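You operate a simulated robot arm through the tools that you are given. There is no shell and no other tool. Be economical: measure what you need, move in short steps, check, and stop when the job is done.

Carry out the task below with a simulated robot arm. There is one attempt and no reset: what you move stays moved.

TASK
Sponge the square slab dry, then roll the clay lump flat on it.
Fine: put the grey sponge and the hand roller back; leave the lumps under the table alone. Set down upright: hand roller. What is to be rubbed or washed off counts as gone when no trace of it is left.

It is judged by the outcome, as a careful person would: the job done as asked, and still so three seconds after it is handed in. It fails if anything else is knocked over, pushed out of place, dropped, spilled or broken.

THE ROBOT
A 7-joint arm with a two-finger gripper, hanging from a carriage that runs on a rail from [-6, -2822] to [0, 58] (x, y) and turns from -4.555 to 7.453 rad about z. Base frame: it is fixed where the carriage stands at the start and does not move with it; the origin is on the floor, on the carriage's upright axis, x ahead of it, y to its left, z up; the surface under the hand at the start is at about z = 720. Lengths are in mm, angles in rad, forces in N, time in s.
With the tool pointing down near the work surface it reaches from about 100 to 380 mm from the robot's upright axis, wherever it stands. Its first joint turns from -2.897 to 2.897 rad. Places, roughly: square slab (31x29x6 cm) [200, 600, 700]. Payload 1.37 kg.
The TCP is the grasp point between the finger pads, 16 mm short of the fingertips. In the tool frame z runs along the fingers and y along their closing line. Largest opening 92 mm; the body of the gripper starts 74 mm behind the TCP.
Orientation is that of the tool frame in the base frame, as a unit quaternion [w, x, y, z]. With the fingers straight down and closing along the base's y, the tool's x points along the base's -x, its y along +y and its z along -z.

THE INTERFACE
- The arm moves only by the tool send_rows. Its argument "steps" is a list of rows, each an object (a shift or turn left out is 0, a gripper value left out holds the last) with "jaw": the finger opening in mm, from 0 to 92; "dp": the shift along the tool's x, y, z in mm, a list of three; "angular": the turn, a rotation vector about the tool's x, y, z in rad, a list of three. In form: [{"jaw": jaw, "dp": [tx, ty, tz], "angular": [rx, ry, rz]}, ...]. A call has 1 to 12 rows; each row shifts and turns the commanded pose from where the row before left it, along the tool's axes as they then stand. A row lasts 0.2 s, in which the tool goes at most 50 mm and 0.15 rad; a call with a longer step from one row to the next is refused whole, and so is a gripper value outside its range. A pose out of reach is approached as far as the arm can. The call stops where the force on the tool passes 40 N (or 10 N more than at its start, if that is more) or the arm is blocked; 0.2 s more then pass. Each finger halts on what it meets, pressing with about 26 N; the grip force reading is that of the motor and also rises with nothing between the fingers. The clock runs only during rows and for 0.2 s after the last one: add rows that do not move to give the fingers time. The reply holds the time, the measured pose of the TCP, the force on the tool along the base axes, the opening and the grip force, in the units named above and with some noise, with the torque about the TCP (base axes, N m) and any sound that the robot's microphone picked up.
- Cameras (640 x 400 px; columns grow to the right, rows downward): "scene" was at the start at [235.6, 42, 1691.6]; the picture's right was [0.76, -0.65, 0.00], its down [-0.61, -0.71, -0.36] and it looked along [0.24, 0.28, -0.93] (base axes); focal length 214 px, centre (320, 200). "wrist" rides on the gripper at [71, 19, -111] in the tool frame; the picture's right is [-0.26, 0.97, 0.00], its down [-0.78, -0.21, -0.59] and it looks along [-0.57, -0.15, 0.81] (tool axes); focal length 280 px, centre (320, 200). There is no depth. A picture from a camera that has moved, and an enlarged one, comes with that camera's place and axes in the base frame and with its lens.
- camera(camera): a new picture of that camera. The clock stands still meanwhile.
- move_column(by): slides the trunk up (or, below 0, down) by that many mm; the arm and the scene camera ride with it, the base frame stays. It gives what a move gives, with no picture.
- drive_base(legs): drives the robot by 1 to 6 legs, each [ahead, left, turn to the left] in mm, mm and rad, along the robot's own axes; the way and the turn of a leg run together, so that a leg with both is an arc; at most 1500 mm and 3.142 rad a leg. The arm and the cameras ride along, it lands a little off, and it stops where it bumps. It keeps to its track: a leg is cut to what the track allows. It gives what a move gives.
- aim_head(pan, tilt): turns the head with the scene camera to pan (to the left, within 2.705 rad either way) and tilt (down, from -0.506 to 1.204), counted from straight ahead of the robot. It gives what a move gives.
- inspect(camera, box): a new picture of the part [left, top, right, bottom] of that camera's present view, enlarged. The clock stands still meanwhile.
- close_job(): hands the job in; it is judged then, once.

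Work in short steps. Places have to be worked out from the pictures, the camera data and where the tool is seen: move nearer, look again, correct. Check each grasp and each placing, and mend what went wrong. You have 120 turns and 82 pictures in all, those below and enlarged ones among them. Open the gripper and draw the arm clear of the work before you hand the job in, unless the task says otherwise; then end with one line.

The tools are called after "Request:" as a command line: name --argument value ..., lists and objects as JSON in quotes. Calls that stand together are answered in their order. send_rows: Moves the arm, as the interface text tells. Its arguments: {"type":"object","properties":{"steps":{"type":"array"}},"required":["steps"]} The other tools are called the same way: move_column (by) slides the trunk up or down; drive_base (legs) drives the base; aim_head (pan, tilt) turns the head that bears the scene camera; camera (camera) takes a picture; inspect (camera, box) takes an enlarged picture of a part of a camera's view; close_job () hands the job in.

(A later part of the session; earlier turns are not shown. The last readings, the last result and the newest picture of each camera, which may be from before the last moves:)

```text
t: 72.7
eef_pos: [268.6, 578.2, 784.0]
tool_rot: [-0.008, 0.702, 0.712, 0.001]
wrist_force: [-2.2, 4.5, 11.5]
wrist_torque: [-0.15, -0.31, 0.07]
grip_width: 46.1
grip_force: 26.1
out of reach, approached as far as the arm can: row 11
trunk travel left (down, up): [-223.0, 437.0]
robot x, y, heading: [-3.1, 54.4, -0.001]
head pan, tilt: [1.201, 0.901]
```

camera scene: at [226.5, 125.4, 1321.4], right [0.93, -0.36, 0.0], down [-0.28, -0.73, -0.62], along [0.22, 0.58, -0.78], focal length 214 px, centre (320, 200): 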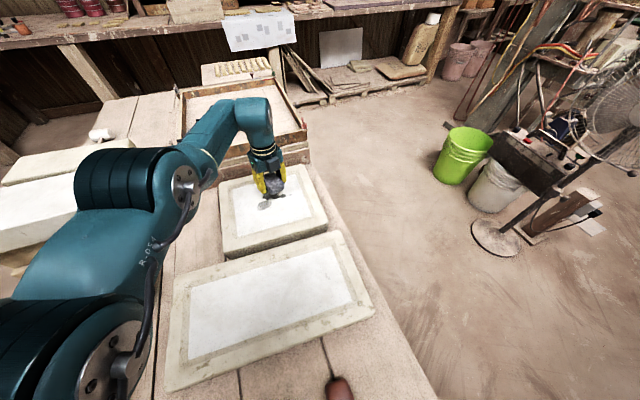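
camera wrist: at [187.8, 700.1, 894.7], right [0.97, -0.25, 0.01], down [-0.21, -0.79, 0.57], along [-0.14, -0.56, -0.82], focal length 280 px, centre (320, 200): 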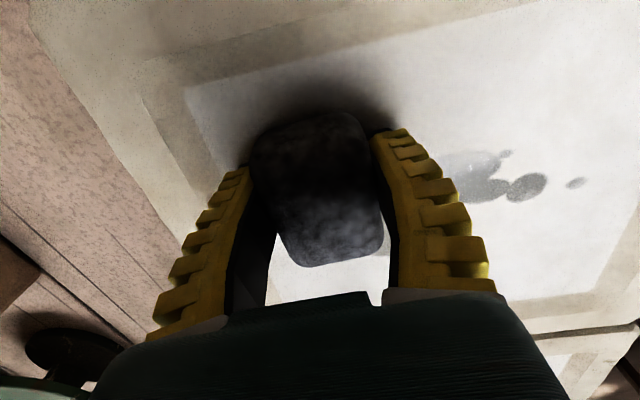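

Request:
send_rows --steps '[{"dp": [0, -10, -25], "angular": [-0.01, 0, 0]}, {"dp": [0, -10, -30]}, {"dp": [0, 0, 0]}]'

Request:
move_column --by -50

Request:
camera --camera "wrist"

```text
t: 73.5
eef_pos: [246.9, 577.4, 837.5]
tool_rot: [-0.005, 0.702, 0.712, 0.003]
wrist_force: [-0.2, -0.3, -0.8]
wrist_torque: [-0.03, 0.02, -0.01]
grip_width: 45.9
grip_force: 26.2
trunk travel left (down, up): [-223.0, 437.0]
robot x, y, heading: [-5.7, 58.2, 0.0]
head pan, tilt: [1.201, 0.901]
```

```text
t: 74.4
eef_pos: [247.8, 577.4, 788.0]
tool_rot: [-0.005, 0.701, 0.713, 0.004]
wrist_force: [0.7, -0.1, -0.7]
wrist_torque: [-0.02, 0.05, 0.01]
grip_width: 45.6
grip_force: 26.2
trunk travel left (down, up): [-173.0, 487.0]
robot x, y, heading: [-2.5, 56.1, 0.002]
head pan, tilt: [1.201, 0.901]
```

```text
56 pictures are left
camera wrist: at [266.5, 646.4, 899.3], right [0.97, -0.25, 0.0], down [-0.2, -0.79, 0.58], along [-0.15, -0.56, -0.81], focal length 280 px, centre (320, 200)
```

wrist: 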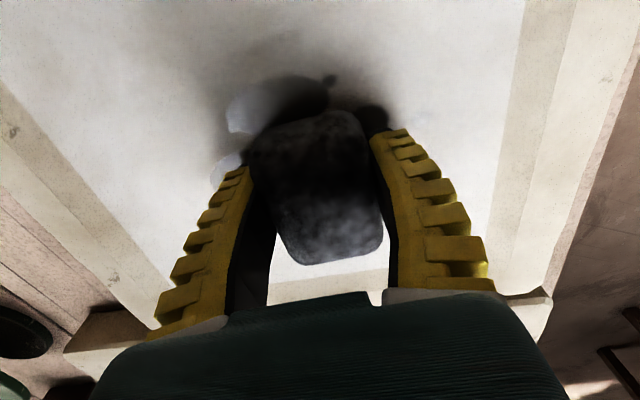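

The big mark extends to y≈640, so strokes need y≈605–610. I start at (190,605), press, and stroke +x.

Request:
send_rows --steps '[{"dp": [14, -29, 0]}, {"dp": [14, -29, 0]}, {"dp": [0, 0, 3]}, {"dp": [0, 0, 1.5]}, {"dp": [0, 0, 1.5]}, {"dp": [0, 0, 0]}]'

Request:
send_rows --steps '[{"dp": [0, 10, 0]}, {"dp": [0, 10, 0]}, {"dp": [0, 10, 0]}, {"dp": [0, 10, 0]}, {"dp": [0, 10, 0]}, {"dp": [0, 10, 0]}, {"dp": [0, 0, 0]}]'

```text
t: 75.8
eef_pos: [189.3, 604.3, 783.3]
tool_rot: [-0.005, 0.702, 0.712, 0.004]
wrist_force: [-0.9, -3.2, 9.2]
wrist_torque: [-0.22, -0.06, -0.04]
grip_width: 46.0
grip_force: 25.6
trunk travel left (down, up): [-173.0, 487.0]
robot x, y, heading: [1.3, 55.4, 0.002]
head pan, tilt: [1.201, 0.901]
```

```text
t: 77.4
eef_pos: [248.8, 602.6, 783.8]
tool_rot: [-0.005, 0.702, 0.712, 0.003]
wrist_force: [-2.9, 2.8, 8.0]
wrist_torque: [-0.15, 0.01, -0.05]
grip_width: 46.1
grip_force: 25.8
trunk travel left (down, up): [-173.0, 487.0]
robot x, y, heading: [-2.5, 55.8, 0.002]
head pan, tilt: [1.201, 0.901]
```

Level across x now; contact leans to -y, so I add a small tilt about x, press a bit more and stroke back and forth.

Request:
send_rows --steps '[{"dp": [0, 0, 1], "angular": [0, -0.012, 0]}, {"dp": [0, -10, 0]}, {"dp": [0, -10, 0]}, {"dp": [0, -10, 0]}, {"dp": [0, -10, 0]}, {"dp": [0, -10, 0]}, {"dp": [0, -10, 0]}, {"dp": [0, -10, 0]}, {"dp": [0, 0, 0]}]'

Request:
send_rows --steps '[{"dp": [0, 10, 0]}, {"dp": [0, 10, 0]}, {"dp": [0, 10, 0]}, {"dp": [0, 10, 0]}, {"dp": [0, 10, 0]}, {"dp": [0, 10, 0]}, {"dp": [0, 10, 0]}, {"dp": [-5, 10, 0]}, {"dp": [-5, 10, 0]}, {"dp": [-5, 8, 0]}, {"dp": [-5, 8, 0]}, {"dp": [0, 0, 0]}]'

```text
t: 79.4
eef_pos: [178.9, 600.8, 783.0]
tool_rot: [0.0, 0.702, 0.712, -0.001]
wrist_force: [4.5, -1.1, 13.9]
wrist_torque: [0.01, -0.01, 0.02]
grip_width: 45.8
grip_force: 26.6
out of reach, approached as far as the arm can: row 1
trunk travel left (down, up): [-173.0, 487.0]
robot x, y, heading: [2.4, 54.7, 0.002]
head pan, tilt: [1.201, 0.901]
```

```text
t: 82.0
eef_pos: [283.4, 581.6, 782.2]
tool_rot: [-0.002, 0.703, 0.711, -0.001]
wrist_force: [-3.8, 1.7, 10.1]
wrist_torque: [0.03, 0.05, 0.02]
grip_width: 46.0
grip_force: 25.8
trunk travel left (down, up): [-173.0, 487.0]
robot x, y, heading: [3.2, 54.4, 0.007]
head pan, tilt: [1.201, 0.901]
```

Now perfectly level. I stroke back at y≈577, then lift and look.

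Request:
send_rows --steps '[{"dp": [2, 8, 0]}, {"dp": [-2, -10, 0]}, {"dp": [-4, -10, 0]}, {"dp": [-4, -10, 0]}, {"dp": [0, -12, 0]}, {"dp": [0, -12, 0]}, {"dp": [0, -12, 0]}, {"dp": [0, -12, 0]}, {"dp": [0, -12, 0]}, {"dp": [0, -12, 0]}, {"dp": [0, 0, 0]}]'

Request:
send_rows --steps '[{"dp": [0, 0, -20]}, {"dp": [-20, -35, -20]}, {"dp": [-20, -35, 0]}, {"dp": [-20, -20, 0]}, {"dp": [0, 0, 0]}]'

Request:
inspect --camera "scene" --box '[200, 130, 360, 240]'

```text
t: 84.4
eef_pos: [189.3, 566.7, 783.5]
tool_rot: [-0.001, 0.702, 0.713, -0.001]
wrist_force: [1.6, -0.5, 4.9]
wrist_torque: [-0.01, -0.07, -0.05]
grip_width: 45.8
grip_force: 26.2
out of reach, approached as far as the arm can: row 1
trunk travel left (down, up): [-173.0, 487.0]
robot x, y, heading: [2.5, 55.0, 0.004]
head pan, tilt: [1.201, 0.901]
```

```text
t: 85.6
eef_pos: [114.4, 517.4, 823.8]
tool_rot: [0.0, 0.7, 0.714, -0.001]
wrist_force: [-0.2, 0.6, -1.1]
wrist_torque: [0.02, -0.01, 0.0]
grip_width: 46.2
grip_force: 26.2
out of reach, approached as far as the arm can: row 4
trunk travel left (down, up): [-173.0, 487.0]
robot x, y, heading: [1.4, 54.5, 0.005]
head pan, tilt: [1.201, 0.901]
```

```text
3.64 times, centred on (280, 185) of scene
camera zoom: at [226.5, 125.2, 1371.4], right [0.93, -0.36, 0.0], down [-0.28, -0.73, -0.62], along [0.22, 0.58, -0.78], focal length 780 px, centre (466, 254)
```

zoom: 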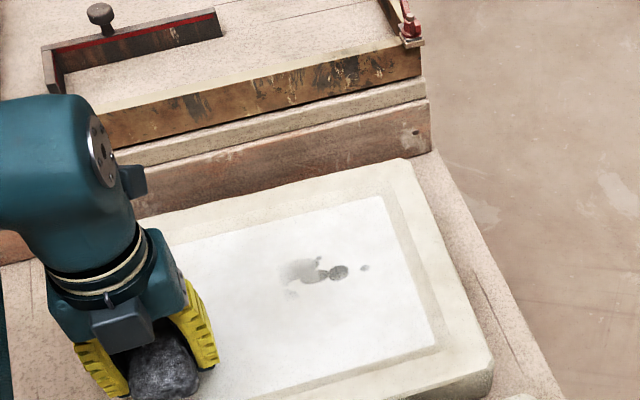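

Excellent: the big lower mark is gone. Remaining marks at (239,620), (273,604), (300,600) need more reach, so I go with the trunk at about -400.

Request:
send_rows --steps '[{"dp": [20, 35, 0]}, {"dp": [20, 35, 0]}, {"dp": [20, 36, -20]}, {"dp": [10, 10, -20]}, {"dp": [0, 0, 0]}]'

Request:
move_column --by -62

Request:
drive_base --legs '[[0, 5, 0]]'

```text
t: 86.8
eef_pos: [229.3, 588.1, 863.0]
tool_rot: [-0.001, 0.702, 0.712, -0.001]
wrist_force: [-1.4, 0.6, -0.3]
wrist_torque: [0.02, -0.04, 0.01]
grip_width: 45.6
grip_force: 26.4
trunk travel left (down, up): [-173.0, 487.0]
robot x, y, heading: [1.5, 55.6, 0.003]
head pan, tilt: [1.201, 0.901]
```

```text
t: 87.8
eef_pos: [228.5, 587.2, 802.4]
tool_rot: [-0.001, 0.702, 0.712, 0.0]
wrist_force: [0.2, -0.5, 0.3]
wrist_torque: [0.01, 0.0, 0.01]
grip_width: 45.9
grip_force: 25.9
trunk travel left (down, up): [-111.0, 549.0]
robot x, y, heading: [-1.6, 55.7, -0.002]
head pan, tilt: [1.201, 0.901]
```

```text
t: 88.5
eef_pos: [229.6, 587.8, 802.2]
tool_rot: [-0.001, 0.702, 0.712, 0.0]
wrist_force: [0.1, -0.7, 0.0]
wrist_torque: [0.02, 0.02, -0.02]
grip_width: 45.8
grip_force: 25.9
trunk travel left (down, up): [-111.0, 549.0]
robot x, y, heading: [2.5, 55.7, 0.0]
head pan, tilt: [1.201, 0.901]
```

Go to (240,612), press, and stroke toward +x with y easing to 598.

Request:
send_rows --steps '[{"dp": [12, 0, 0]}, {"dp": [12, 0, 10]}, {"dp": [0, 0, 5]}, {"dp": [0, 0, 3]}, {"dp": [0, 0, 1.5]}, {"dp": [0, 0, 0]}]'

```text
t: 89.9
eef_pos: [228.7, 611.8, 782.8]
tool_rot: [-0.002, 0.702, 0.712, 0.0]
wrist_force: [-0.3, -0.3, 3.0]
wrist_torque: [0.06, -0.01, -0.04]
grip_width: 45.3
grip_force: 25.4
trunk travel left (down, up): [-111.0, 549.0]
robot x, y, heading: [-3.1, 54.5, -0.005]
head pan, tilt: [1.201, 0.901]
```

Request:
send_rows --steps '[{"dp": [0, -8, 1]}, {"dp": [0, -10, 0]}, {"dp": [0, 10, 0]}, {"dp": [0, 10, 0]}, {"dp": [0, 10, 0]}, {"dp": [-2, 10, 0]}, {"dp": [-3, 10, 0]}, {"dp": [-4, 10, 0]}, {"dp": [-5, 10, 0]}, {"dp": [-5, 8, 0]}, {"dp": [-5, 8, 0]}, {"dp": [0, 0, 0]}]'

Request:
send_rows --steps '[{"dp": [5, -8, 0]}, {"dp": [5, -8, 0]}, {"dp": [5, -10, 0]}, {"dp": [4, -10, 0]}, {"dp": [3, -10, 0]}, {"dp": [2, -10, 0]}, {"dp": [0, -10, 0]}, {"dp": [0, -10, 0]}, {"dp": [0, -10, 0]}, {"dp": [0, 0, 0]}]'

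```text
t: 92.5
eef_pos: [296.2, 587.4, 782.7]
tool_rot: [-0.001, 0.702, 0.712, 0.0]
wrist_force: [-5.1, 1.9, 13.6]
wrist_torque: [0.11, 0.04, 0.01]
grip_width: 46.0
grip_force: 26.1
out of reach, approached as far as the arm can: row 8
trunk travel left (down, up): [-111.0, 549.0]
robot x, y, heading: [1.9, 56.0, -0.002]
head pan, tilt: [1.201, 0.901]
```

```text
t: 94.7
eef_pos: [210.7, 609.3, 782.8]
tool_rot: [0.0, 0.702, 0.712, -0.001]
wrist_force: [4.4, 0.1, 8.5]
wrist_torque: [0.12, -0.11, -0.09]
grip_width: 45.7
grip_force: 25.8
trunk travel left (down, up): [-111.0, 549.0]
robot x, y, heading: [-1.4, 58.8, 0.004]
head pan, tilt: [1.201, 0.901]
```

One more forward stroke slightly further out, then lift aside and look.

Request:
send_rows --steps '[{"dp": [3, 10, 0.5]}, {"dp": [2, 10, 0]}, {"dp": [0, 10, 0]}, {"dp": [-3, 10, 0]}, {"dp": [-4, 10, 0]}, {"dp": [-4, 10, 0]}, {"dp": [-4, 10, 0]}, {"dp": [-5, 10, 0]}, {"dp": [-5, 8, 0]}, {"dp": [0, 0, 0]}]'

Request:
send_rows --steps '[{"dp": [0, 0, -20]}, {"dp": [0, -30, -10]}, {"dp": [5, -30, 0]}, {"dp": [5, -30, 0]}, {"dp": [5, -30, 0]}, {"dp": [5, -30, 0]}, {"dp": [0, 0, 0]}]'

Request:
inspect --camera "scene" --box '[200, 100, 360, 210]'

```text
t: 96.9
eef_pos: [295.5, 585.4, 783.1]
tool_rot: [-0.002, 0.702, 0.712, -0.001]
wrist_force: [-4.1, 3.0, 11.6]
wrist_torque: [0.12, -0.01, 0.05]
grip_width: 45.8
grip_force: 26.1
out of reach, approached as far as the arm can: row 7
trunk travel left (down, up): [-111.0, 549.0]
robot x, y, heading: [0.2, 54.0, 0.003]
head pan, tilt: [1.201, 0.901]
```

```text
t: 98.5
eef_pos: [146.2, 602.6, 813.6]
tool_rot: [0.0, 0.702, 0.712, -0.001]
wrist_force: [-0.3, 0.2, -0.6]
wrist_torque: [0.02, 0.03, 0.0]
grip_width: 45.9
grip_force: 25.8
trunk travel left (down, up): [-111.0, 549.0]
robot x, y, heading: [1.8, 54.1, 0.003]
head pan, tilt: [1.201, 0.901]
```

```text
3.64 times, centred on (280, 155) of scene
camera zoom: at [226.5, 125.6, 1309.4], right [0.93, -0.36, 0.0], down [-0.28, -0.73, -0.62], along [0.22, 0.58, -0.78], focal length 780 px, centre (466, 364)
```

zoom: 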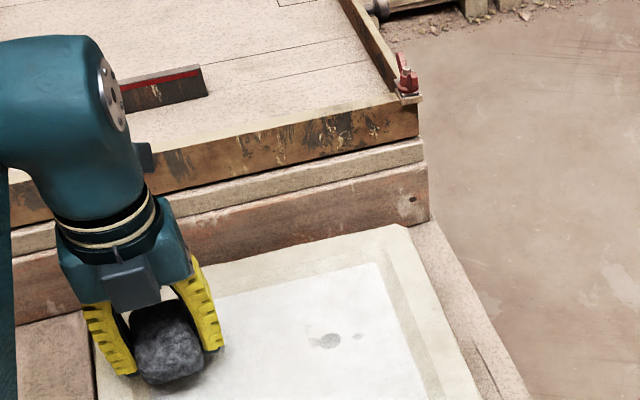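

Nearly gone; faint traces remain at (273,604) and (300,600). I rub those spots several more times.

Request:
send_rows --steps '[{"dp": [0, 35, 0]}, {"dp": [0, 35, 0]}, {"dp": [0, 30, 15]}, {"dp": [0, 0, 10]}, {"dp": [0, 0, 4]}, {"dp": [0, 0, 2]}, {"dp": [0, 0, 1]}, {"dp": [0, 0, 0]}]'

Request:
send_rows --steps '[{"dp": [1, 10, 0]}, {"dp": [0, 10, 0]}, {"dp": [-2, 10, 0]}, {"dp": [-4, 10, 0]}, {"dp": [-4, 10, 0]}, {"dp": [4, -10, 0]}, {"dp": [4, -10, 0]}, {"dp": [2, -10, 0]}, {"dp": [0, 10, 0]}, {"dp": [-2, 10, 0]}, {"dp": [-4, 10, 0]}, {"dp": [-4, 10, 0]}]'

Request:
send_rows --steps '[{"dp": [4, -10, 0]}, {"dp": [4, -10, 0]}, {"dp": [2, -10, 0]}, {"dp": [-2, 10, 0]}, {"dp": [-4, 10, 0]}, {"dp": [-4, 10, 0]}, {"dp": [-4, 8, 0]}, {"dp": [4, -10, 0]}, {"dp": [4, -10, 0]}, {"dp": [2, -10, 0]}, {"dp": [0, 0, 0]}]'

```text
t: 100.3
eef_pos: [246.7, 606.0, 783.6]
tool_rot: [-0.001, 0.702, 0.712, 0.0]
wrist_force: [-2.6, -6.5, 18.3]
wrist_torque: [-0.13, 0.08, -0.01]
grip_width: 46.2
grip_force: 26.4
trunk travel left (down, up): [-111.0, 549.0]
robot x, y, heading: [1.9, 59.4, 0.001]
head pan, tilt: [1.201, 0.901]
```

```text
t: 102.9
eef_pos: [298.5, 587.1, 784.3]
tool_rot: [-0.003, 0.702, 0.712, 0.0]
wrist_force: [-8.8, 6.2, 15.9]
wrist_torque: [0.01, -0.06, 0.03]
grip_width: 46.2
grip_force: 25.7
out of reach, approached as far as the arm can: row 2, 3, 12
trunk travel left (down, up): [-111.0, 549.0]
robot x, y, heading: [-0.4, 55.4, 0.001]
head pan, tilt: [1.201, 0.901]
```

```text
t: 105.3
eef_pos: [282.2, 590.1, 783.3]
tool_rot: [0.0, 0.702, 0.712, 0.001]
wrist_force: [7.8, -4.3, 19.4]
wrist_torque: [0.04, -0.03, -0.14]
grip_width: 46.1
grip_force: 25.9
trunk travel left (down, up): [-111.0, 549.0]
robot x, y, heading: [-1.6, 51.2, 0.006]
head pan, tilt: [1.201, 0.901]
```

Lift, move aside to -x, and look closely.

Request:
send_rows --steps '[{"dp": [0, 0, -20]}, {"dp": [0, -30, -10]}, {"dp": [5, -30, 0]}, {"dp": [5, -30, 0]}, {"dp": [5, -30, 0]}, {"dp": [5, -20, 0]}, {"dp": [0, 0, 0]}]'

Request:
inspect --camera "scene" --box '[240, 150, 330, 215]'

```text
t: 106.9
eef_pos: [138.3, 605.8, 811.4]
tool_rot: [0.0, 0.702, 0.712, -0.001]
wrist_force: [-0.3, 0.1, -0.1]
wrist_torque: [-0.05, -0.03, -0.01]
grip_width: 45.7
grip_force: 26.4
trunk travel left (down, up): [-111.0, 549.0]
robot x, y, heading: [0.7, 52.9, 0.002]
head pan, tilt: [1.201, 0.901]
```

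```text
6.15 times, centred on (285, 182) of scene
camera zoom: at [226.6, 125.6, 1309.4], right [0.93, -0.36, 0.0], down [-0.28, -0.73, -0.62], along [0.22, 0.58, -0.78], focal length 1320 px, centre (535, 308)
```

zoom: 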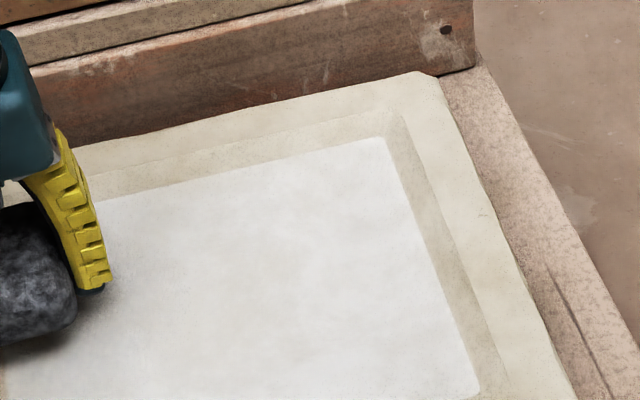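

That area is clean. Now I raise the trunk, and view the full slab and travel back to the sponge's spot.

Request:
move_column --by 285

Request:
send_rows --steps '[{"dp": [0, 0, 40]}, {"dp": [-20, 20, 40]}, {"dp": [-40, 20, 20]}, {"dp": [-44, 16, 0]}, {"dp": [-44, 16, 0]}, {"dp": [-44, 16, 0]}, {"dp": [-44, 16, 0]}, {"dp": [-44, 16, 0]}, {"dp": [-44, 16, 0]}, {"dp": [-44, 16, 0]}, {"dp": [-44, 16, 0]}, {"dp": [0, 0, 0]}]'

Request:
inspect --camera "scene" --box '[200, 150, 350, 260]'

```text
t: 109.8
eef_pos: [138.7, 606.3, 1094.8]
tool_rot: [-0.001, 0.702, 0.712, -0.001]
wrist_force: [0.2, -0.2, 0.0]
wrist_torque: [-0.04, -0.02, 0.0]
grip_width: 45.6
grip_force: 25.8
trunk travel left (down, up): [-396.0, 264.0]
robot x, y, heading: [1.6, 57.6, 0.006]
head pan, tilt: [1.201, 0.901]
```

```text
t: 112.4
eef_pos: [311.3, 195.4, 999.2]
tool_rot: [-0.001, 0.701, 0.713, -0.001]
wrist_force: [0.6, -0.1, -0.3]
wrist_torque: [0.06, -0.05, 0.03]
grip_width: 45.7
grip_force: 25.6
trunk travel left (down, up): [-396.0, 264.0]
robot x, y, heading: [2.7, 53.9, 0.002]
head pan, tilt: [1.201, 0.901]
```

```text
3.64 times, centred on (275, 205) of scene
camera zoom: at [226.6, 125.6, 1594.4], right [0.93, -0.36, 0.0], down [-0.28, -0.73, -0.62], along [0.22, 0.58, -0.78], focal length 780 px, centre (484, 182)
```

zoom: 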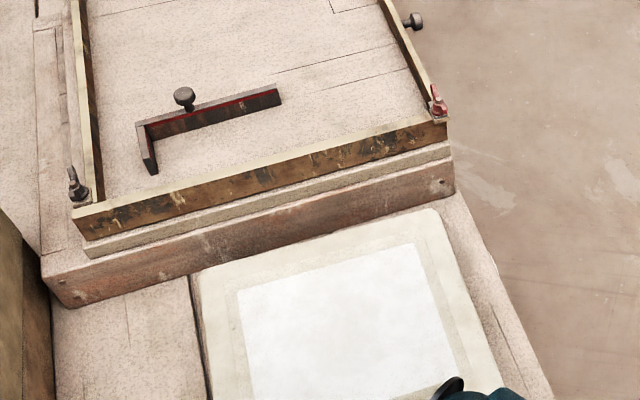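

Slab looks clean and dry. Continue to above the sponge's original spot (336,78) and descend.

Request:
send_rows --steps '[{"dp": [-39, 8, 10]}, {"dp": [-39, 8, 25]}, {"dp": [-38, 8, 30]}, {"dp": [0, 0, 45]}, {"dp": [0, 0, 45]}, {"dp": [0, 0, 45]}, {"dp": [0, 0, 30]}, {"dp": [0, 0, 15]}, {"dp": [0, 0, 5]}, {"dp": [0, 0, 0]}]'

Request:
camera --camera "wrist"

```text
t: 114.6
eef_pos: [335.8, 81.2, 746.5]
tool_rot: [-0.001, 0.703, 0.712, -0.001]
wrist_force: [1.4, -0.4, -0.1]
wrist_torque: [0.0, 0.01, 0.01]
grip_width: 45.8
grip_force: 25.8
trunk travel left (down, up): [-396.0, 264.0]
robot x, y, heading: [1.0, 57.2, 0.001]
head pan, tilt: [1.201, 0.901]
```

```text
51 pictures are left
camera wrist: at [355.0, 152.7, 855.9], right [0.97, -0.25, 0.0], down [-0.2, -0.78, 0.59], along [-0.15, -0.57, -0.81], focal length 280 px, centre (320, 200)
```

wrist: 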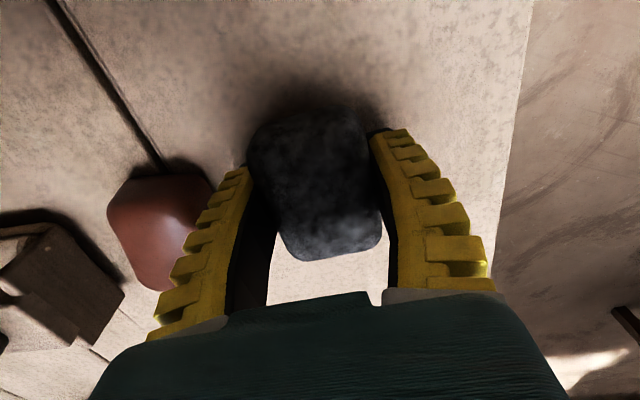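

Request:
send_rows --steps '[{"dp": [-3, 3, 4]}, {"dp": [0, 0, 3]}, {"dp": [0, 0, 2]}, {"dp": [0, 0, 1]}, {"dp": [0, 0, 0]}]'

```text
t: 115.8
eef_pos: [340.8, 78.2, 735.8]
tool_rot: [0.0, 0.702, 0.712, 0.0]
wrist_force: [-1.5, 0.5, 4.5]
wrist_torque: [0.12, -0.12, 0.06]
grip_width: 46.1
grip_force: 25.7
trunk travel left (down, up): [-396.0, 264.0]
robot x, y, heading: [1.9, 52.7, 0.001]
head pan, tilt: [1.201, 0.901]
```

Touching lightly (4.5 N). I release and rise.

Request:
send_rows --steps '[{"jaw": 66}, {"jaw": 66}, {"jaw": 66}, {"dp": [0, 0, -20]}, {"dp": [0, 0, -40]}, {"dp": [0, 0, -40]}, {"dp": [0, 0, -40]}, {"dp": [0, 0, 0]}]'

Request:
camera --camera "wrist"

```text
t: 117.6
eef_pos: [340.1, 77.4, 874.1]
tool_rot: [-0.001, 0.703, 0.712, -0.001]
wrist_force: [0.0, 0.4, -0.7]
wrist_torque: [0.02, 0.03, -0.03]
grip_width: 68.4
grip_force: 1.5
trunk travel left (down, up): [-396.0, 264.0]
robot x, y, heading: [1.9, 54.4, 0.005]
head pan, tilt: [1.201, 0.901]
```

```text
50 pictures are left
camera wrist: at [359.1, 149.4, 983.6], right [0.97, -0.25, 0.0], down [-0.2, -0.78, 0.59], along [-0.15, -0.57, -0.81], focal length 280 px, centre (320, 200)
```

wrist: 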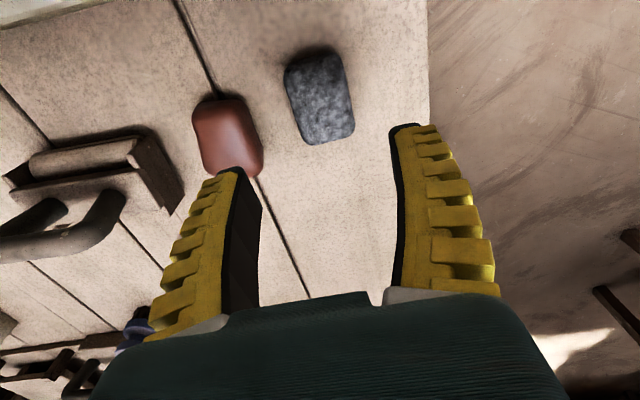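

Sponge is back at (341,80). Clay ≈ (249,66); I move over it with wide jaws and look.

Request:
send_rows --steps '[{"jaw": 91, "dp": [-4, -46, 0]}, {"dp": [-4, -45, 0]}, {"dp": [0, 0, 30]}, {"dp": [0, 0, 30]}, {"dp": [0, 0, 0]}]'

Request:
camera --camera "wrist"

```text
t: 118.8
eef_pos: [249.2, 67.8, 813.1]
tool_rot: [-0.001, 0.702, 0.712, -0.001]
wrist_force: [-0.1, 0.5, 0.5]
wrist_torque: [0.0, -0.02, 0.0]
grip_width: 91.0
grip_force: 0.0
trunk travel left (down, up): [-396.0, 264.0]
robot x, y, heading: [2.9, 53.1, 0.001]
head pan, tilt: [1.201, 0.901]
```

```text
49 pictures are left
camera wrist: at [267.6, 139.8, 923.9], right [0.97, -0.25, 0.0], down [-0.2, -0.78, 0.59], along [-0.15, -0.57, -0.81], focal length 280 px, centre (320, 200)
```

wrist: 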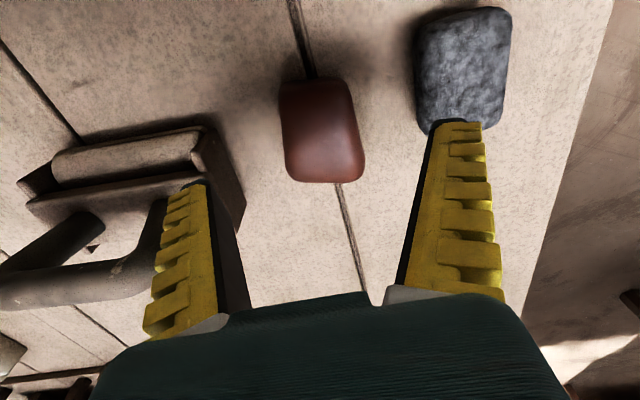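

Centered on the clay at (249.5,67). Descend astride and close.

Request:
send_rows --steps '[{"jaw": 84, "dp": [0, 0, 30]}, {"dp": [0, 0, 25]}, {"dp": [0, 0, 15]}, {"dp": [0, 0, 8]}, {"dp": [0, 0, 2]}, {"jaw": 40}, {"jaw": 40}, {"jaw": 40}, {"jaw": 40}, {"jaw": 40}]'

```text
t: 121.0
eef_pos: [249.0, 68.1, 735.1]
tool_rot: [0.0, 0.702, 0.712, -0.001]
wrist_force: [-0.2, 1.9, 3.8]
wrist_torque: [-0.05, 0.22, -0.04]
grip_width: 51.1
grip_force: 26.1
trunk travel left (down, up): [-396.0, 264.0]
robot x, y, heading: [-2.7, 54.2, 0.002]
head pan, tilt: [1.201, 0.901]
```

Gripped at 51 mm. Lift and check.

Request:
send_rows --steps '[{"dp": [0, 0, -20]}, {"dp": [0, 0, -40]}, {"dp": [0, 0, -40]}, {"dp": [0, 0, -40]}, {"dp": [0, 0, -40]}, {"dp": [0, 0, -40]}, {"dp": [0, 0, -40]}, {"dp": [0, 0, 0]}]'

Request:
camera --camera "wrist"

```text
t: 122.8
eef_pos: [252.6, 68.7, 996.0]
tool_rot: [-0.001, 0.702, 0.712, -0.002]
wrist_force: [-1.0, -0.3, -2.7]
wrist_torque: [0.01, 0.05, -0.01]
grip_width: 51.0
grip_force: 25.4
trunk travel left (down, up): [-396.0, 264.0]
robot x, y, heading: [0.7, 56.9, 0.001]
head pan, tilt: [1.201, 0.901]
```

```text
48 pictures are left
camera wrist: at [270.2, 140.3, 1106.6], right [0.97, -0.25, 0.0], down [-0.2, -0.78, 0.59], along [-0.15, -0.57, -0.81], focal length 280 px, centre (320, 200)
```

wrist: 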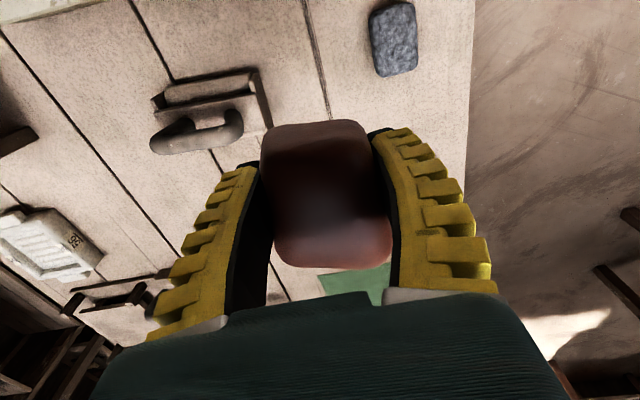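

Clay held. Travel to above the slab at (230,555), then trunk down 165.

Request:
send_rows --steps '[{"dp": [44, -2, 0]}, {"dp": [44, -2, 0]}, {"dp": [44, -2, 0]}, {"dp": [44, -2, 0]}, {"dp": [44, -2, 0]}, {"dp": [44, -2, 0]}, {"dp": [44, -2, 0]}, {"dp": [44, -2, 0]}, {"dp": [44, -2, 0]}, {"dp": [44, -2, 0]}, {"dp": [44, -2, 0]}, {"dp": [0, 0, 0]}]'

Request:
move_column --by -165

Request:
inspect --camera "scene" --box '[190, 120, 370, 260]'

```text
t: 125.4
eef_pos: [221.0, 555.2, 996.5]
tool_rot: [0.0, 0.702, 0.713, -0.001]
wrist_force: [0.2, 0.3, -3.6]
wrist_torque: [0.02, 0.02, -0.04]
grip_width: 50.7
grip_force: 25.5
trunk travel left (down, up): [-396.0, 264.0]
robot x, y, heading: [0.7, 56.2, 0.007]
head pan, tilt: [1.201, 0.901]
```

```text
t: 127.3
eef_pos: [220.6, 553.3, 831.4]
tool_rot: [0.0, 0.702, 0.712, 0.0]
wrist_force: [0.0, 0.4, -3.2]
wrist_torque: [0.02, -0.03, 0.04]
grip_width: 50.7
grip_force: 26.2
trunk travel left (down, up): [-231.0, 429.0]
robot x, y, heading: [-1.9, 56.5, 0.002]
head pan, tilt: [1.201, 0.901]
```

```text
2.86 times, centred on (280, 190) of scene
camera zoom: at [226.5, 125.5, 1429.4], right [0.93, -0.36, 0.0], down [-0.28, -0.73, -0.62], along [0.22, 0.58, -0.78], focal length 613 px, centre (434, 229)
```

zoom: 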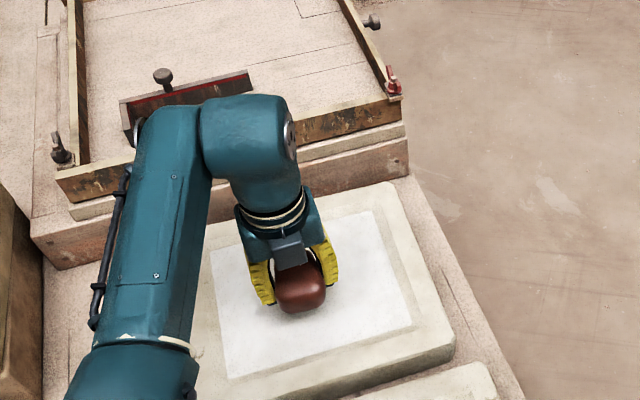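

Lower the clay to the slab near (225,560).

Request:
send_rows --steps '[{"dp": [6, 4, 20]}, {"dp": [0, 0, 15]}, {"dp": [0, 0, 8]}, {"dp": [0, 0, 3]}, {"dp": [0, 0, 2]}, {"dp": [0, 0, 0]}]'

```text
t: 128.7
eef_pos: [224.1, 560.0, 783.7]
tool_rot: [0.0, 0.702, 0.712, -0.001]
wrist_force: [-0.4, -0.9, -2.7]
wrist_torque: [0.01, -0.01, -0.01]
grip_width: 50.6
grip_force: 25.9
trunk travel left (down, up): [-231.0, 429.0]
robot x, y, heading: [0.0, 54.6, -0.001]
head pan, tilt: [1.201, 0.901]
```

Request:
send_rows --steps '[{"dp": [0, 0, 1.5]}, {"dp": [0, 0, 1]}, {"dp": [0, 0, 0]}]'

```text
t: 129.5
eef_pos: [224.1, 561.5, 782.9]
tool_rot: [-0.001, 0.702, 0.712, 0.0]
wrist_force: [-1.8, -4.2, 13.0]
wrist_torque: [-0.32, 0.46, 0.07]
grip_width: 50.8
grip_force: 26.2
trunk travel left (down, up): [-231.0, 429.0]
robot x, y, heading: [-0.0, 53.4, 0.002]
head pan, tilt: [1.201, 0.901]
```

Resting on the slab. Release, rise, look.

Request:
send_rows --steps '[{"jaw": 80}, {"jaw": 80}, {"jaw": 80}, {"dp": [0, 0, -20]}, {"dp": [0, 0, -40]}, {"dp": [0, 0, -40]}, {"dp": [0, 0, 0]}]'

Request:
camera --camera "wrist"

Request:
move_column --by 170

```text
t: 131.1
eef_pos: [223.8, 560.0, 879.6]
tool_rot: [0.0, 0.702, 0.712, -0.001]
wrist_force: [0.5, 0.7, 0.6]
wrist_torque: [-0.01, 0.02, 0.0]
grip_width: 81.3
grip_force: 1.1
trunk travel left (down, up): [-231.0, 429.0]
robot x, y, heading: [-2.7, 53.6, -0.001]
head pan, tilt: [1.201, 0.901]
```

```text
46 pictures are left
camera wrist: at [242.5, 631.9, 989.5], right [0.97, -0.25, 0.0], down [-0.2, -0.78, 0.59], along [-0.15, -0.57, -0.81], focal length 280 px, centre (320, 200)
```

wrist: 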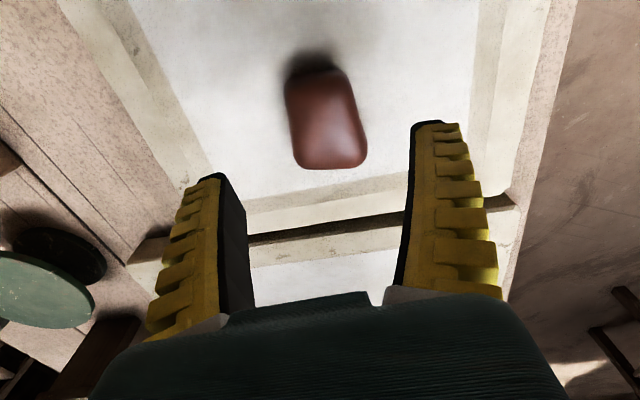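

```text
t: 133.0
eef_pos: [223.0, 561.3, 1049.6]
tool_rot: [0.0, 0.702, 0.712, -0.001]
wrist_force: [0.2, 0.2, -0.6]
wrist_torque: [0.02, 0.01, 0.0]
grip_width: 81.3
grip_force: 1.0
trunk travel left (down, up): [-401.0, 259.0]
robot x, y, heading: [-1.4, 55.9, 0.004]
head pan, tilt: [1.201, 0.901]
```

Clay sits well on the slab. The roller at about (103,55) is too near the axis here, so I drive back along the rail 250 mm and turn the tool so the fingers close along y across its handle.

Request:
drive_base --legs '[[0, -250, 0]]'

Request:
send_rows --steps '[{"jaw": 80, "angular": [0, 0, -0.1415]}, {"angular": [0, 0, -0.1415]}, {"angular": [0, 0, -0.1415]}, {"angular": [0, 0, -0.1415]}, {"angular": [0, 0, -0.1415]}, {"angular": [0, 0, -0.1415]}, {"angular": [0, 0, -0.1415]}, {"angular": [0, 0, -0.1415]}, {"angular": [0, 0, -0.1415]}, {"angular": [0, 0, -0.1415]}, {"angular": [0, 0, -0.1415]}, {"dp": [0, 0, 0]}]'

Request:
aim_head --pan 1.5 --tilt 1.15

Request:
camera --camera "scene"

Request:
camera --camera "wrist"

```text
t: 134.8
eef_pos: [221.5, 311.9, 1049.1]
tool_rot: [-0.001, 0.701, 0.713, 0.0]
wrist_force: [0.3, -0.2, -0.2]
wrist_torque: [-0.01, 0.03, 0.0]
grip_width: 81.4
grip_force: 0.5
trunk travel left (down, up): [-401.0, 259.0]
robot x, y, heading: [-0.6, -191.1, 0.007]
head pan, tilt: [1.201, 0.901]
```

```text
t: 137.4
eef_pos: [222.7, 312.3, 1048.8]
tool_rot: [0.0, -0.002, 1.0, 0.0]
wrist_force: [0.4, -0.4, 1.1]
wrist_torque: [-0.02, 0.0, -0.03]
grip_width: 81.5
grip_force: 0.6
trunk travel left (down, up): [-401.0, 259.0]
robot x, y, heading: [1.4, -191.5, 0.004]
head pan, tilt: [1.201, 0.901]
```

```text
t: 138.2
eef_pos: [221.2, 313.7, 1049.5]
tool_rot: [0.0, -0.002, 1.0, 0.0]
wrist_force: [0.5, -0.2, -1.2]
wrist_torque: [-0.01, 0.0, 0.04]
grip_width: 81.3
grip_force: 0.6
trunk travel left (down, up): [-401.0, 259.0]
robot x, y, heading: [2.1, -191.6, 0.003]
head pan, tilt: [1.499, 1.15]
```

```text
45 pictures are left
camera scene: at [202.9, -132.9, 1582.5], right [1.0, -0.07, 0.0], down [-0.06, -0.91, -0.41], along [0.03, 0.41, -0.91], focal length 214 px, centre (320, 200)
```

scene: 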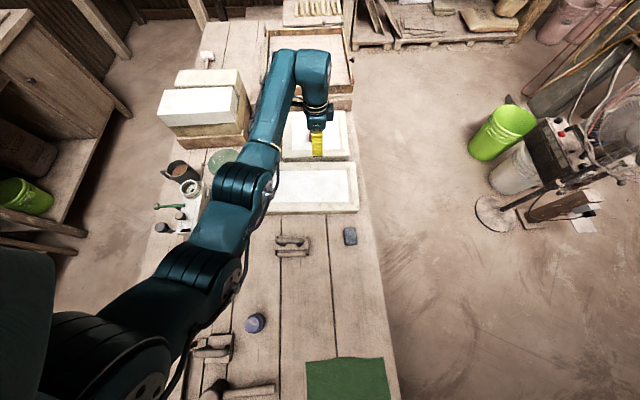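

```text
44 pictures are left
camera wrist: at [151.6, 332.4, 1159.6], right [0.26, 0.97, 0.0], down [0.78, -0.21, 0.59], along [0.57, -0.15, -0.81], focal length 280 px, centre (320, 200)
```

wrist: 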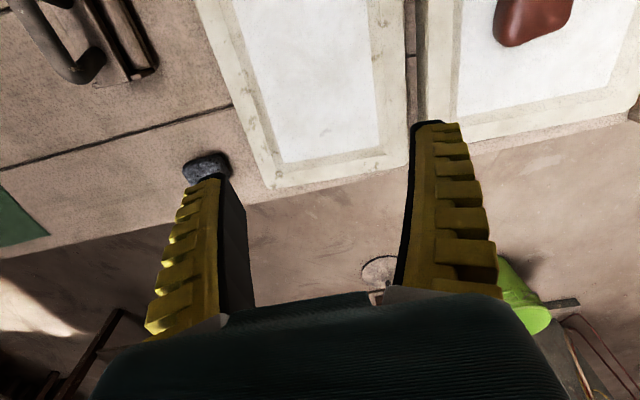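

Let me enlarge the roller and the other items at lower left.

Request:
inspect --camera "scene" --box '[260, 220, 330, 264]'

Request:
inspect --camera "scene" --box '[160, 300, 320, 400]'

```text
9.09 times, centred on (295, 242) of scene
camera zoom: at [202.9, -132.9, 1582.5], right [1.0, -0.07, 0.0], down [-0.06, -0.91, -0.41], along [0.03, 0.41, -0.91], focal length 1950 px, centre (547, -182)
```

zoom: 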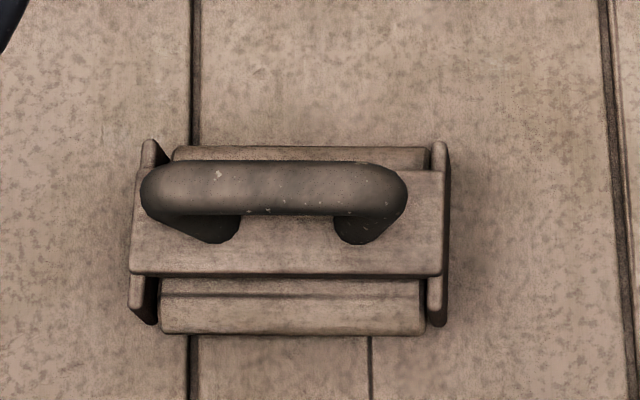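

```text
4.00 times, centred on (240, 350) of scene
camera zoom: at [202.9, -132.9, 1582.5], right [1.0, -0.07, 0.0], down [-0.06, -0.91, -0.41], along [0.03, 0.41, -0.91], focal length 858 px, centre (640, -400)
```

zoom: 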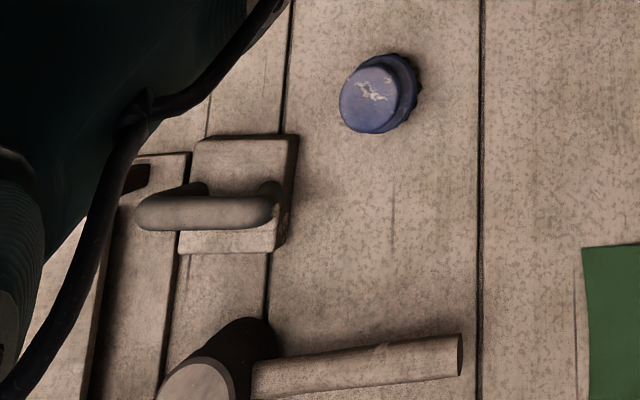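

The roller is a board with end plates and a D-handle on top, centre ≈ (107,60), handle ~z 805. I move above it and look with the wrist camera.

Request:
send_rows --steps '[{"jaw": 60, "dp": [17, -36, 10]}, {"dp": [17, -36, 20]}, {"dp": [17, -36, 20]}, {"dp": [17, -36, 20]}, {"dp": [17, -36, 20]}, {"dp": [15, -36, 20]}, {"dp": [14, -37, 20]}, {"dp": [0, 0, 20]}, {"dp": [0, 0, 0]}]'

Request:
camera --camera "wrist"

```text
t: 140.2
eef_pos: [110.2, 59.7, 901.7]
tool_rot: [0.0, -0.002, 1.0, 0.001]
wrist_force: [0.7, -0.5, 0.9]
wrist_torque: [-0.04, 0.0, -0.01]
grip_width: 62.3
grip_force: 1.7
trunk travel left (down, up): [-401.0, 259.0]
robot x, y, heading: [-2.6, -193.0, 0.007]
head pan, tilt: [1.499, 1.15]
```

```text
41 pictures are left
camera wrist: at [38.9, 78.8, 1011.6], right [0.26, 0.97, 0.0], down [0.78, -0.21, 0.59], along [0.57, -0.15, -0.81], focal length 280 px, centre (320, 200)
```

wrist: 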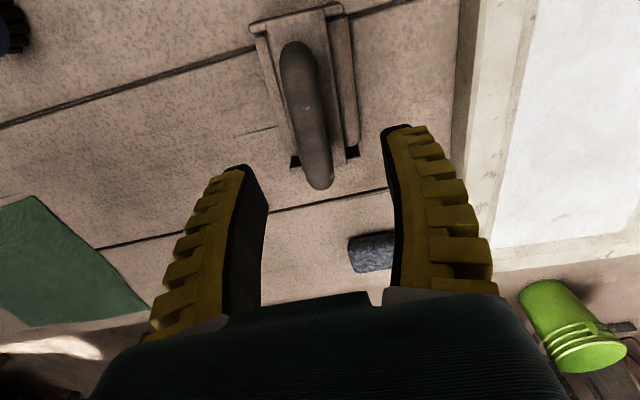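

Handle seen about 7 mm to the -y side. I shift and descend to look again closer.

Request:
send_rows --steps '[{"dp": [3, -6, 20]}, {"dp": [0, 0, 30]}, {"dp": [0, 0, 0]}]'

Request:
camera --camera "wrist"

Request:
inspect --camera "scene" --box '[250, 200, 340, 264]'

```text
t: 141.0
eef_pos: [104.8, 53.6, 851.0]
tool_rot: [-0.002, -0.002, 1.0, 0.0]
wrist_force: [-0.3, 0.1, -0.1]
wrist_torque: [-0.01, 0.01, 0.0]
grip_width: 62.5
grip_force: 1.6
trunk travel left (down, up): [-401.0, 259.0]
robot x, y, heading: [0.9, -191.3, 0.006]
head pan, tilt: [1.499, 1.15]
```

```text
40 pictures are left
camera wrist: at [34.5, 73.9, 960.4], right [0.26, 0.97, 0.0], down [0.78, -0.21, 0.59], along [0.57, -0.15, -0.81], focal length 280 px, centre (320, 200)
```

wrist: 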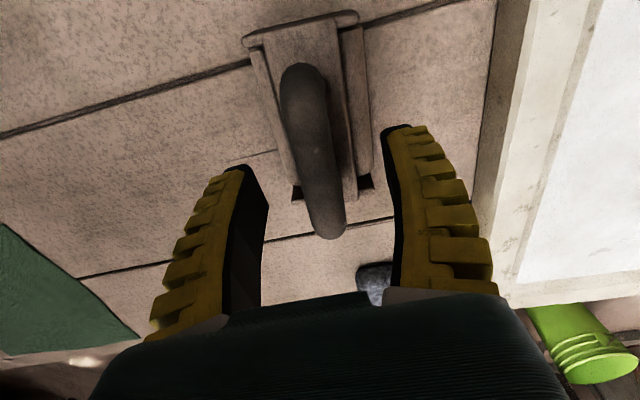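

```text
6.25 times, centred on (295, 232) of scene
camera zoom: at [202.8, -132.9, 1582.5], right [1.0, -0.07, 0.0], down [-0.06, -0.91, -0.41], along [0.03, 0.41, -0.91], focal length 1340 px, centre (476, 0)
```

zoom: 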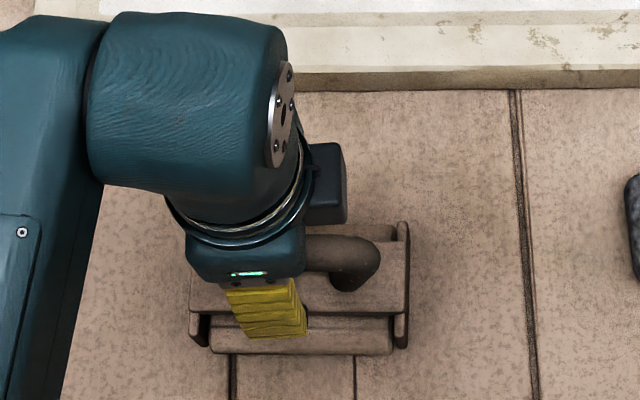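

Shift another 4 mm to -y and descend with the fingers astride the handle, in steps.

Request:
send_rows --steps '[{"dp": [-3, -4, 20]}, {"dp": [0, 0, 20]}, {"dp": [0, 0, 15]}, {"dp": [0, 0, 0]}]'

Request:
camera --camera "wrist"

Request:
inspect --camera "scene" --box '[260, 210, 330, 264]'

```text
t: 142.0
eef_pos: [106.4, 49.7, 794.8]
tool_rot: [-0.001, -0.001, 1.0, -0.001]
wrist_force: [-0.5, -0.3, -0.6]
wrist_torque: [-0.02, -0.01, 0.04]
grip_width: 62.5
grip_force: 2.1
trunk travel left (down, up): [-401.0, 259.0]
robot x, y, heading: [0.0, -192.8, 0.007]
head pan, tilt: [1.499, 1.15]
```

```text
38 pictures are left
camera wrist: at [36.8, 69.5, 904.0], right [0.26, 0.97, 0.0], down [0.78, -0.21, 0.59], along [0.57, -0.15, -0.81], focal length 280 px, centre (320, 200)
```

wrist: 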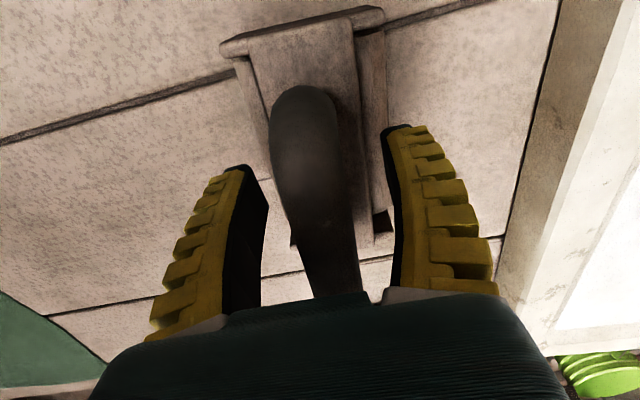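

```text
7.41 times, centred on (295, 237) of scene
camera zoom: at [202.8, -132.9, 1582.4], right [1.0, -0.07, 0.0], down [-0.06, -0.91, -0.41], along [0.03, 0.41, -0.91], focal length 1589 px, centre (505, -74)
```

zoom: 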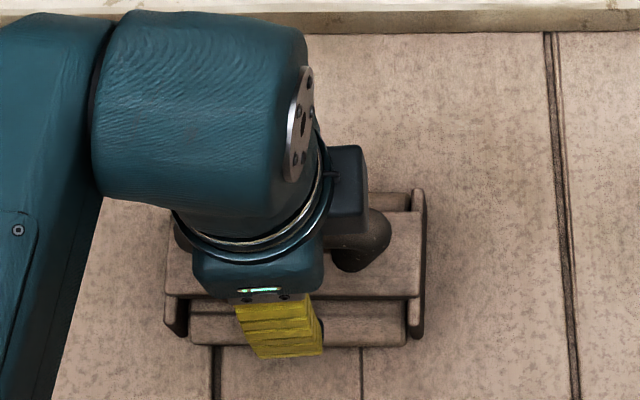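

Handle lies between the fingers. Close and read.

Request:
send_rows --steps '[{"jaw": 10}, {"jaw": 10}, {"jaw": 10}, {"jaw": 10}, {"dp": [0, 0, 0]}]'

Request:
camera --camera "wrist"

```text
t: 143.2
eef_pos: [107.8, 50.4, 795.0]
tool_rot: [-0.001, -0.002, 1.0, 0.0]
wrist_force: [0.6, 0.2, -0.4]
wrist_torque: [0.01, 0.0, 0.0]
grip_width: 14.6
grip_force: 3.3
trunk travel left (down, up): [-401.0, 259.0]
robot x, y, heading: [-3.3, -194.2, 0.003]
head pan, tilt: [1.499, 1.15]
```

```text
36 pictures are left
camera wrist: at [36.8, 69.6, 904.3], right [0.26, 0.97, 0.0], down [0.78, -0.21, 0.59], along [0.57, -0.15, -0.81], focal length 280 px, centre (320, 200)
```

wrist: 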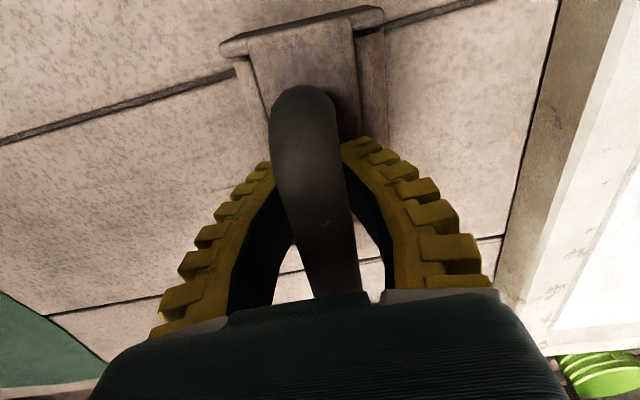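

The fingers are closing below the handle (it sits higher between the bowed fingers). Open, rise 25 mm, re-close.

Request:
send_rows --steps '[{"jaw": 60}, {"jaw": 60}, {"jaw": 60}, {"jaw": 60, "dp": [0, -2, -12]}, {"dp": [0, 0, -13]}, {"jaw": 10}, {"jaw": 10}, {"jaw": 10}, {"jaw": 10}, {"jaw": 10}, {"dp": [0, 0, 0]}]'

Request:
camera --camera "wrist"

```text
t: 145.6
eef_pos: [107.1, 46.9, 819.3]
tool_rot: [-0.001, -0.002, 1.0, 0.0]
wrist_force: [-0.7, 0.5, 0.5]
wrist_torque: [-0.02, 0.0, 0.0]
grip_width: 14.5
grip_force: 3.5
trunk travel left (down, up): [-401.0, 259.0]
robot x, y, heading: [-0.7, -192.1, 0.006]
head pan, tilt: [1.499, 1.15]
```

```text
35 pictures are left
camera wrist: at [36.9, 66.8, 929.2], right [0.26, 0.97, 0.0], down [0.78, -0.21, 0.59], along [0.57, -0.15, -0.81], focal length 280 px, centre (320, 200)
```

wrist: 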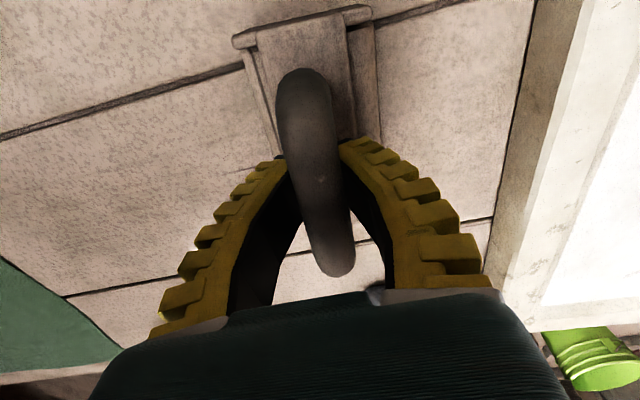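

Still not gripping. I look from the scene camera at the fingers against the handle.

Request:
inspect --camera "scene" --box '[270, 215, 320, 262]'

Request:
inspect --camera "wrist" --box '[220, 60, 420, 300]'

```text
8.51 times, centred on (295, 238) of scene
camera zoom: at [202.9, -132.9, 1582.4], right [1.0, -0.07, 0.0], down [-0.06, -0.91, -0.41], along [0.03, 0.41, -0.91], focal length 1825 px, centre (533, -128)
```

zoom: 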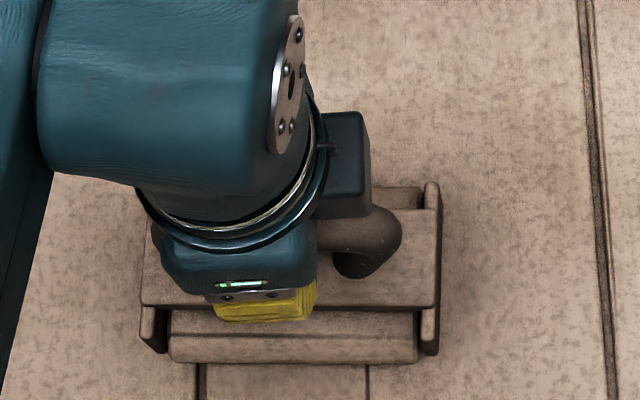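

```text
1.67 times, centred on (320, 180) of wrist
camera zoom: at [36.9, 66.8, 929.2], right [0.26, 0.97, 0.0], down [0.78, -0.21, 0.59], along [0.57, -0.15, -0.81], focal length 467 px, centre (320, 233)
```

zoom: 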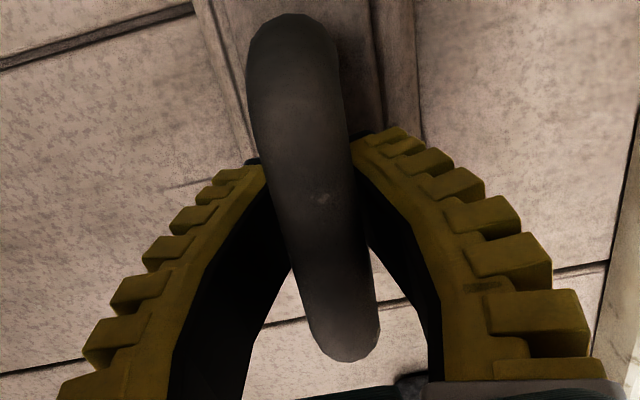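

The tips are still under the handle bar; it must be at z≈840. Open, rise another 22 mm, close.

Request:
send_rows --steps '[{"jaw": 60}, {"jaw": 60}, {"jaw": 60}, {"jaw": 60, "dp": [0, 2, -11]}, {"dp": [0, 1, -11]}, {"jaw": 10}, {"jaw": 10}, {"jaw": 10}, {"jaw": 10}, {"jaw": 10}, {"dp": [0, 0, 0]}]'

Request:
camera --camera "wrist"

```text
t: 148.0
eef_pos: [108.1, 52.3, 843.7]
tool_rot: [-0.001, -0.001, 1.0, 0.001]
wrist_force: [-0.7, 0.4, 14.2]
wrist_torque: [0.02, -0.04, -0.29]
grip_width: 13.3
grip_force: 25.8
trunk travel left (down, up): [-401.0, 259.0]
robot x, y, heading: [2.1, -191.4, 0.005]
head pan, tilt: [1.499, 1.15]
```

```text
32 pictures are left
camera wrist: at [38.2, 71.1, 952.7], right [0.26, 0.97, 0.0], down [0.78, -0.21, 0.59], along [0.57, -0.15, -0.81], focal length 280 px, centre (320, 200)
```

wrist: 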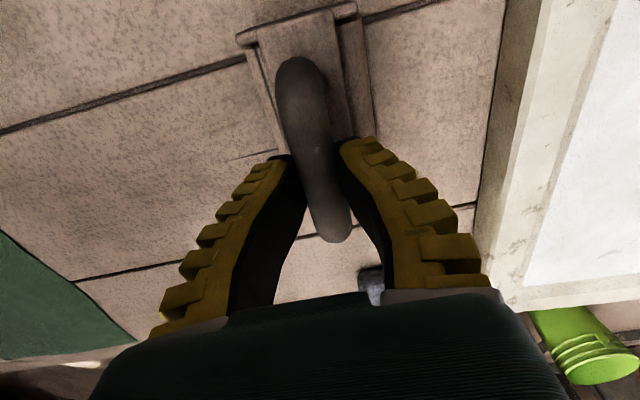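

Only the top of the bar is pinched. I return to z≈820 and close fully to 0 to test.

Request:
send_rows --steps '[{"jaw": 50}, {"jaw": 50}, {"jaw": 50}, {"jaw": 50, "dp": [0, -1, 12]}, {"dp": [0, 0, 10]}, {"jaw": 0}, {"jaw": 0}, {"jaw": 0}, {"jaw": 0}, {"jaw": 0}, {"dp": [0, 0, 0]}]'

```text
t: 150.4
eef_pos: [107.4, 49.4, 820.9]
tool_rot: [0.0, -0.001, 1.0, 0.001]
wrist_force: [0.2, -0.1, -3.4]
wrist_torque: [0.02, 0.0, -0.03]
grip_width: 6.1
grip_force: 26.2
trunk travel left (down, up): [-401.0, 259.0]
robot x, y, heading: [-3.9, -192.6, 0.005]
head pan, tilt: [1.499, 1.15]
```

Wedge forces bracket it: axis lies at about z≈834. Set there and close.

Request:
send_rows --steps '[{"jaw": 50}, {"jaw": 50}, {"jaw": 50}, {"jaw": 50, "dp": [0, 1, -13]}, {"dp": [0, 0, 0]}, {"jaw": 0}, {"jaw": 0}, {"jaw": 0}, {"jaw": 0}, {"jaw": 0}, {"dp": [0, 0, 0]}]'

```text
t: 152.8
eef_pos: [108.0, 50.6, 833.1]
tool_rot: [-0.001, -0.002, 1.0, 0.0]
wrist_force: [-0.6, 0.3, 3.8]
wrist_torque: [0.01, -0.02, 0.03]
grip_width: 15.9
grip_force: 26.0
trunk travel left (down, up): [-401.0, 259.0]
robot x, y, heading: [-0.2, -191.9, 0.009]
head pan, tilt: [1.499, 1.15]
```

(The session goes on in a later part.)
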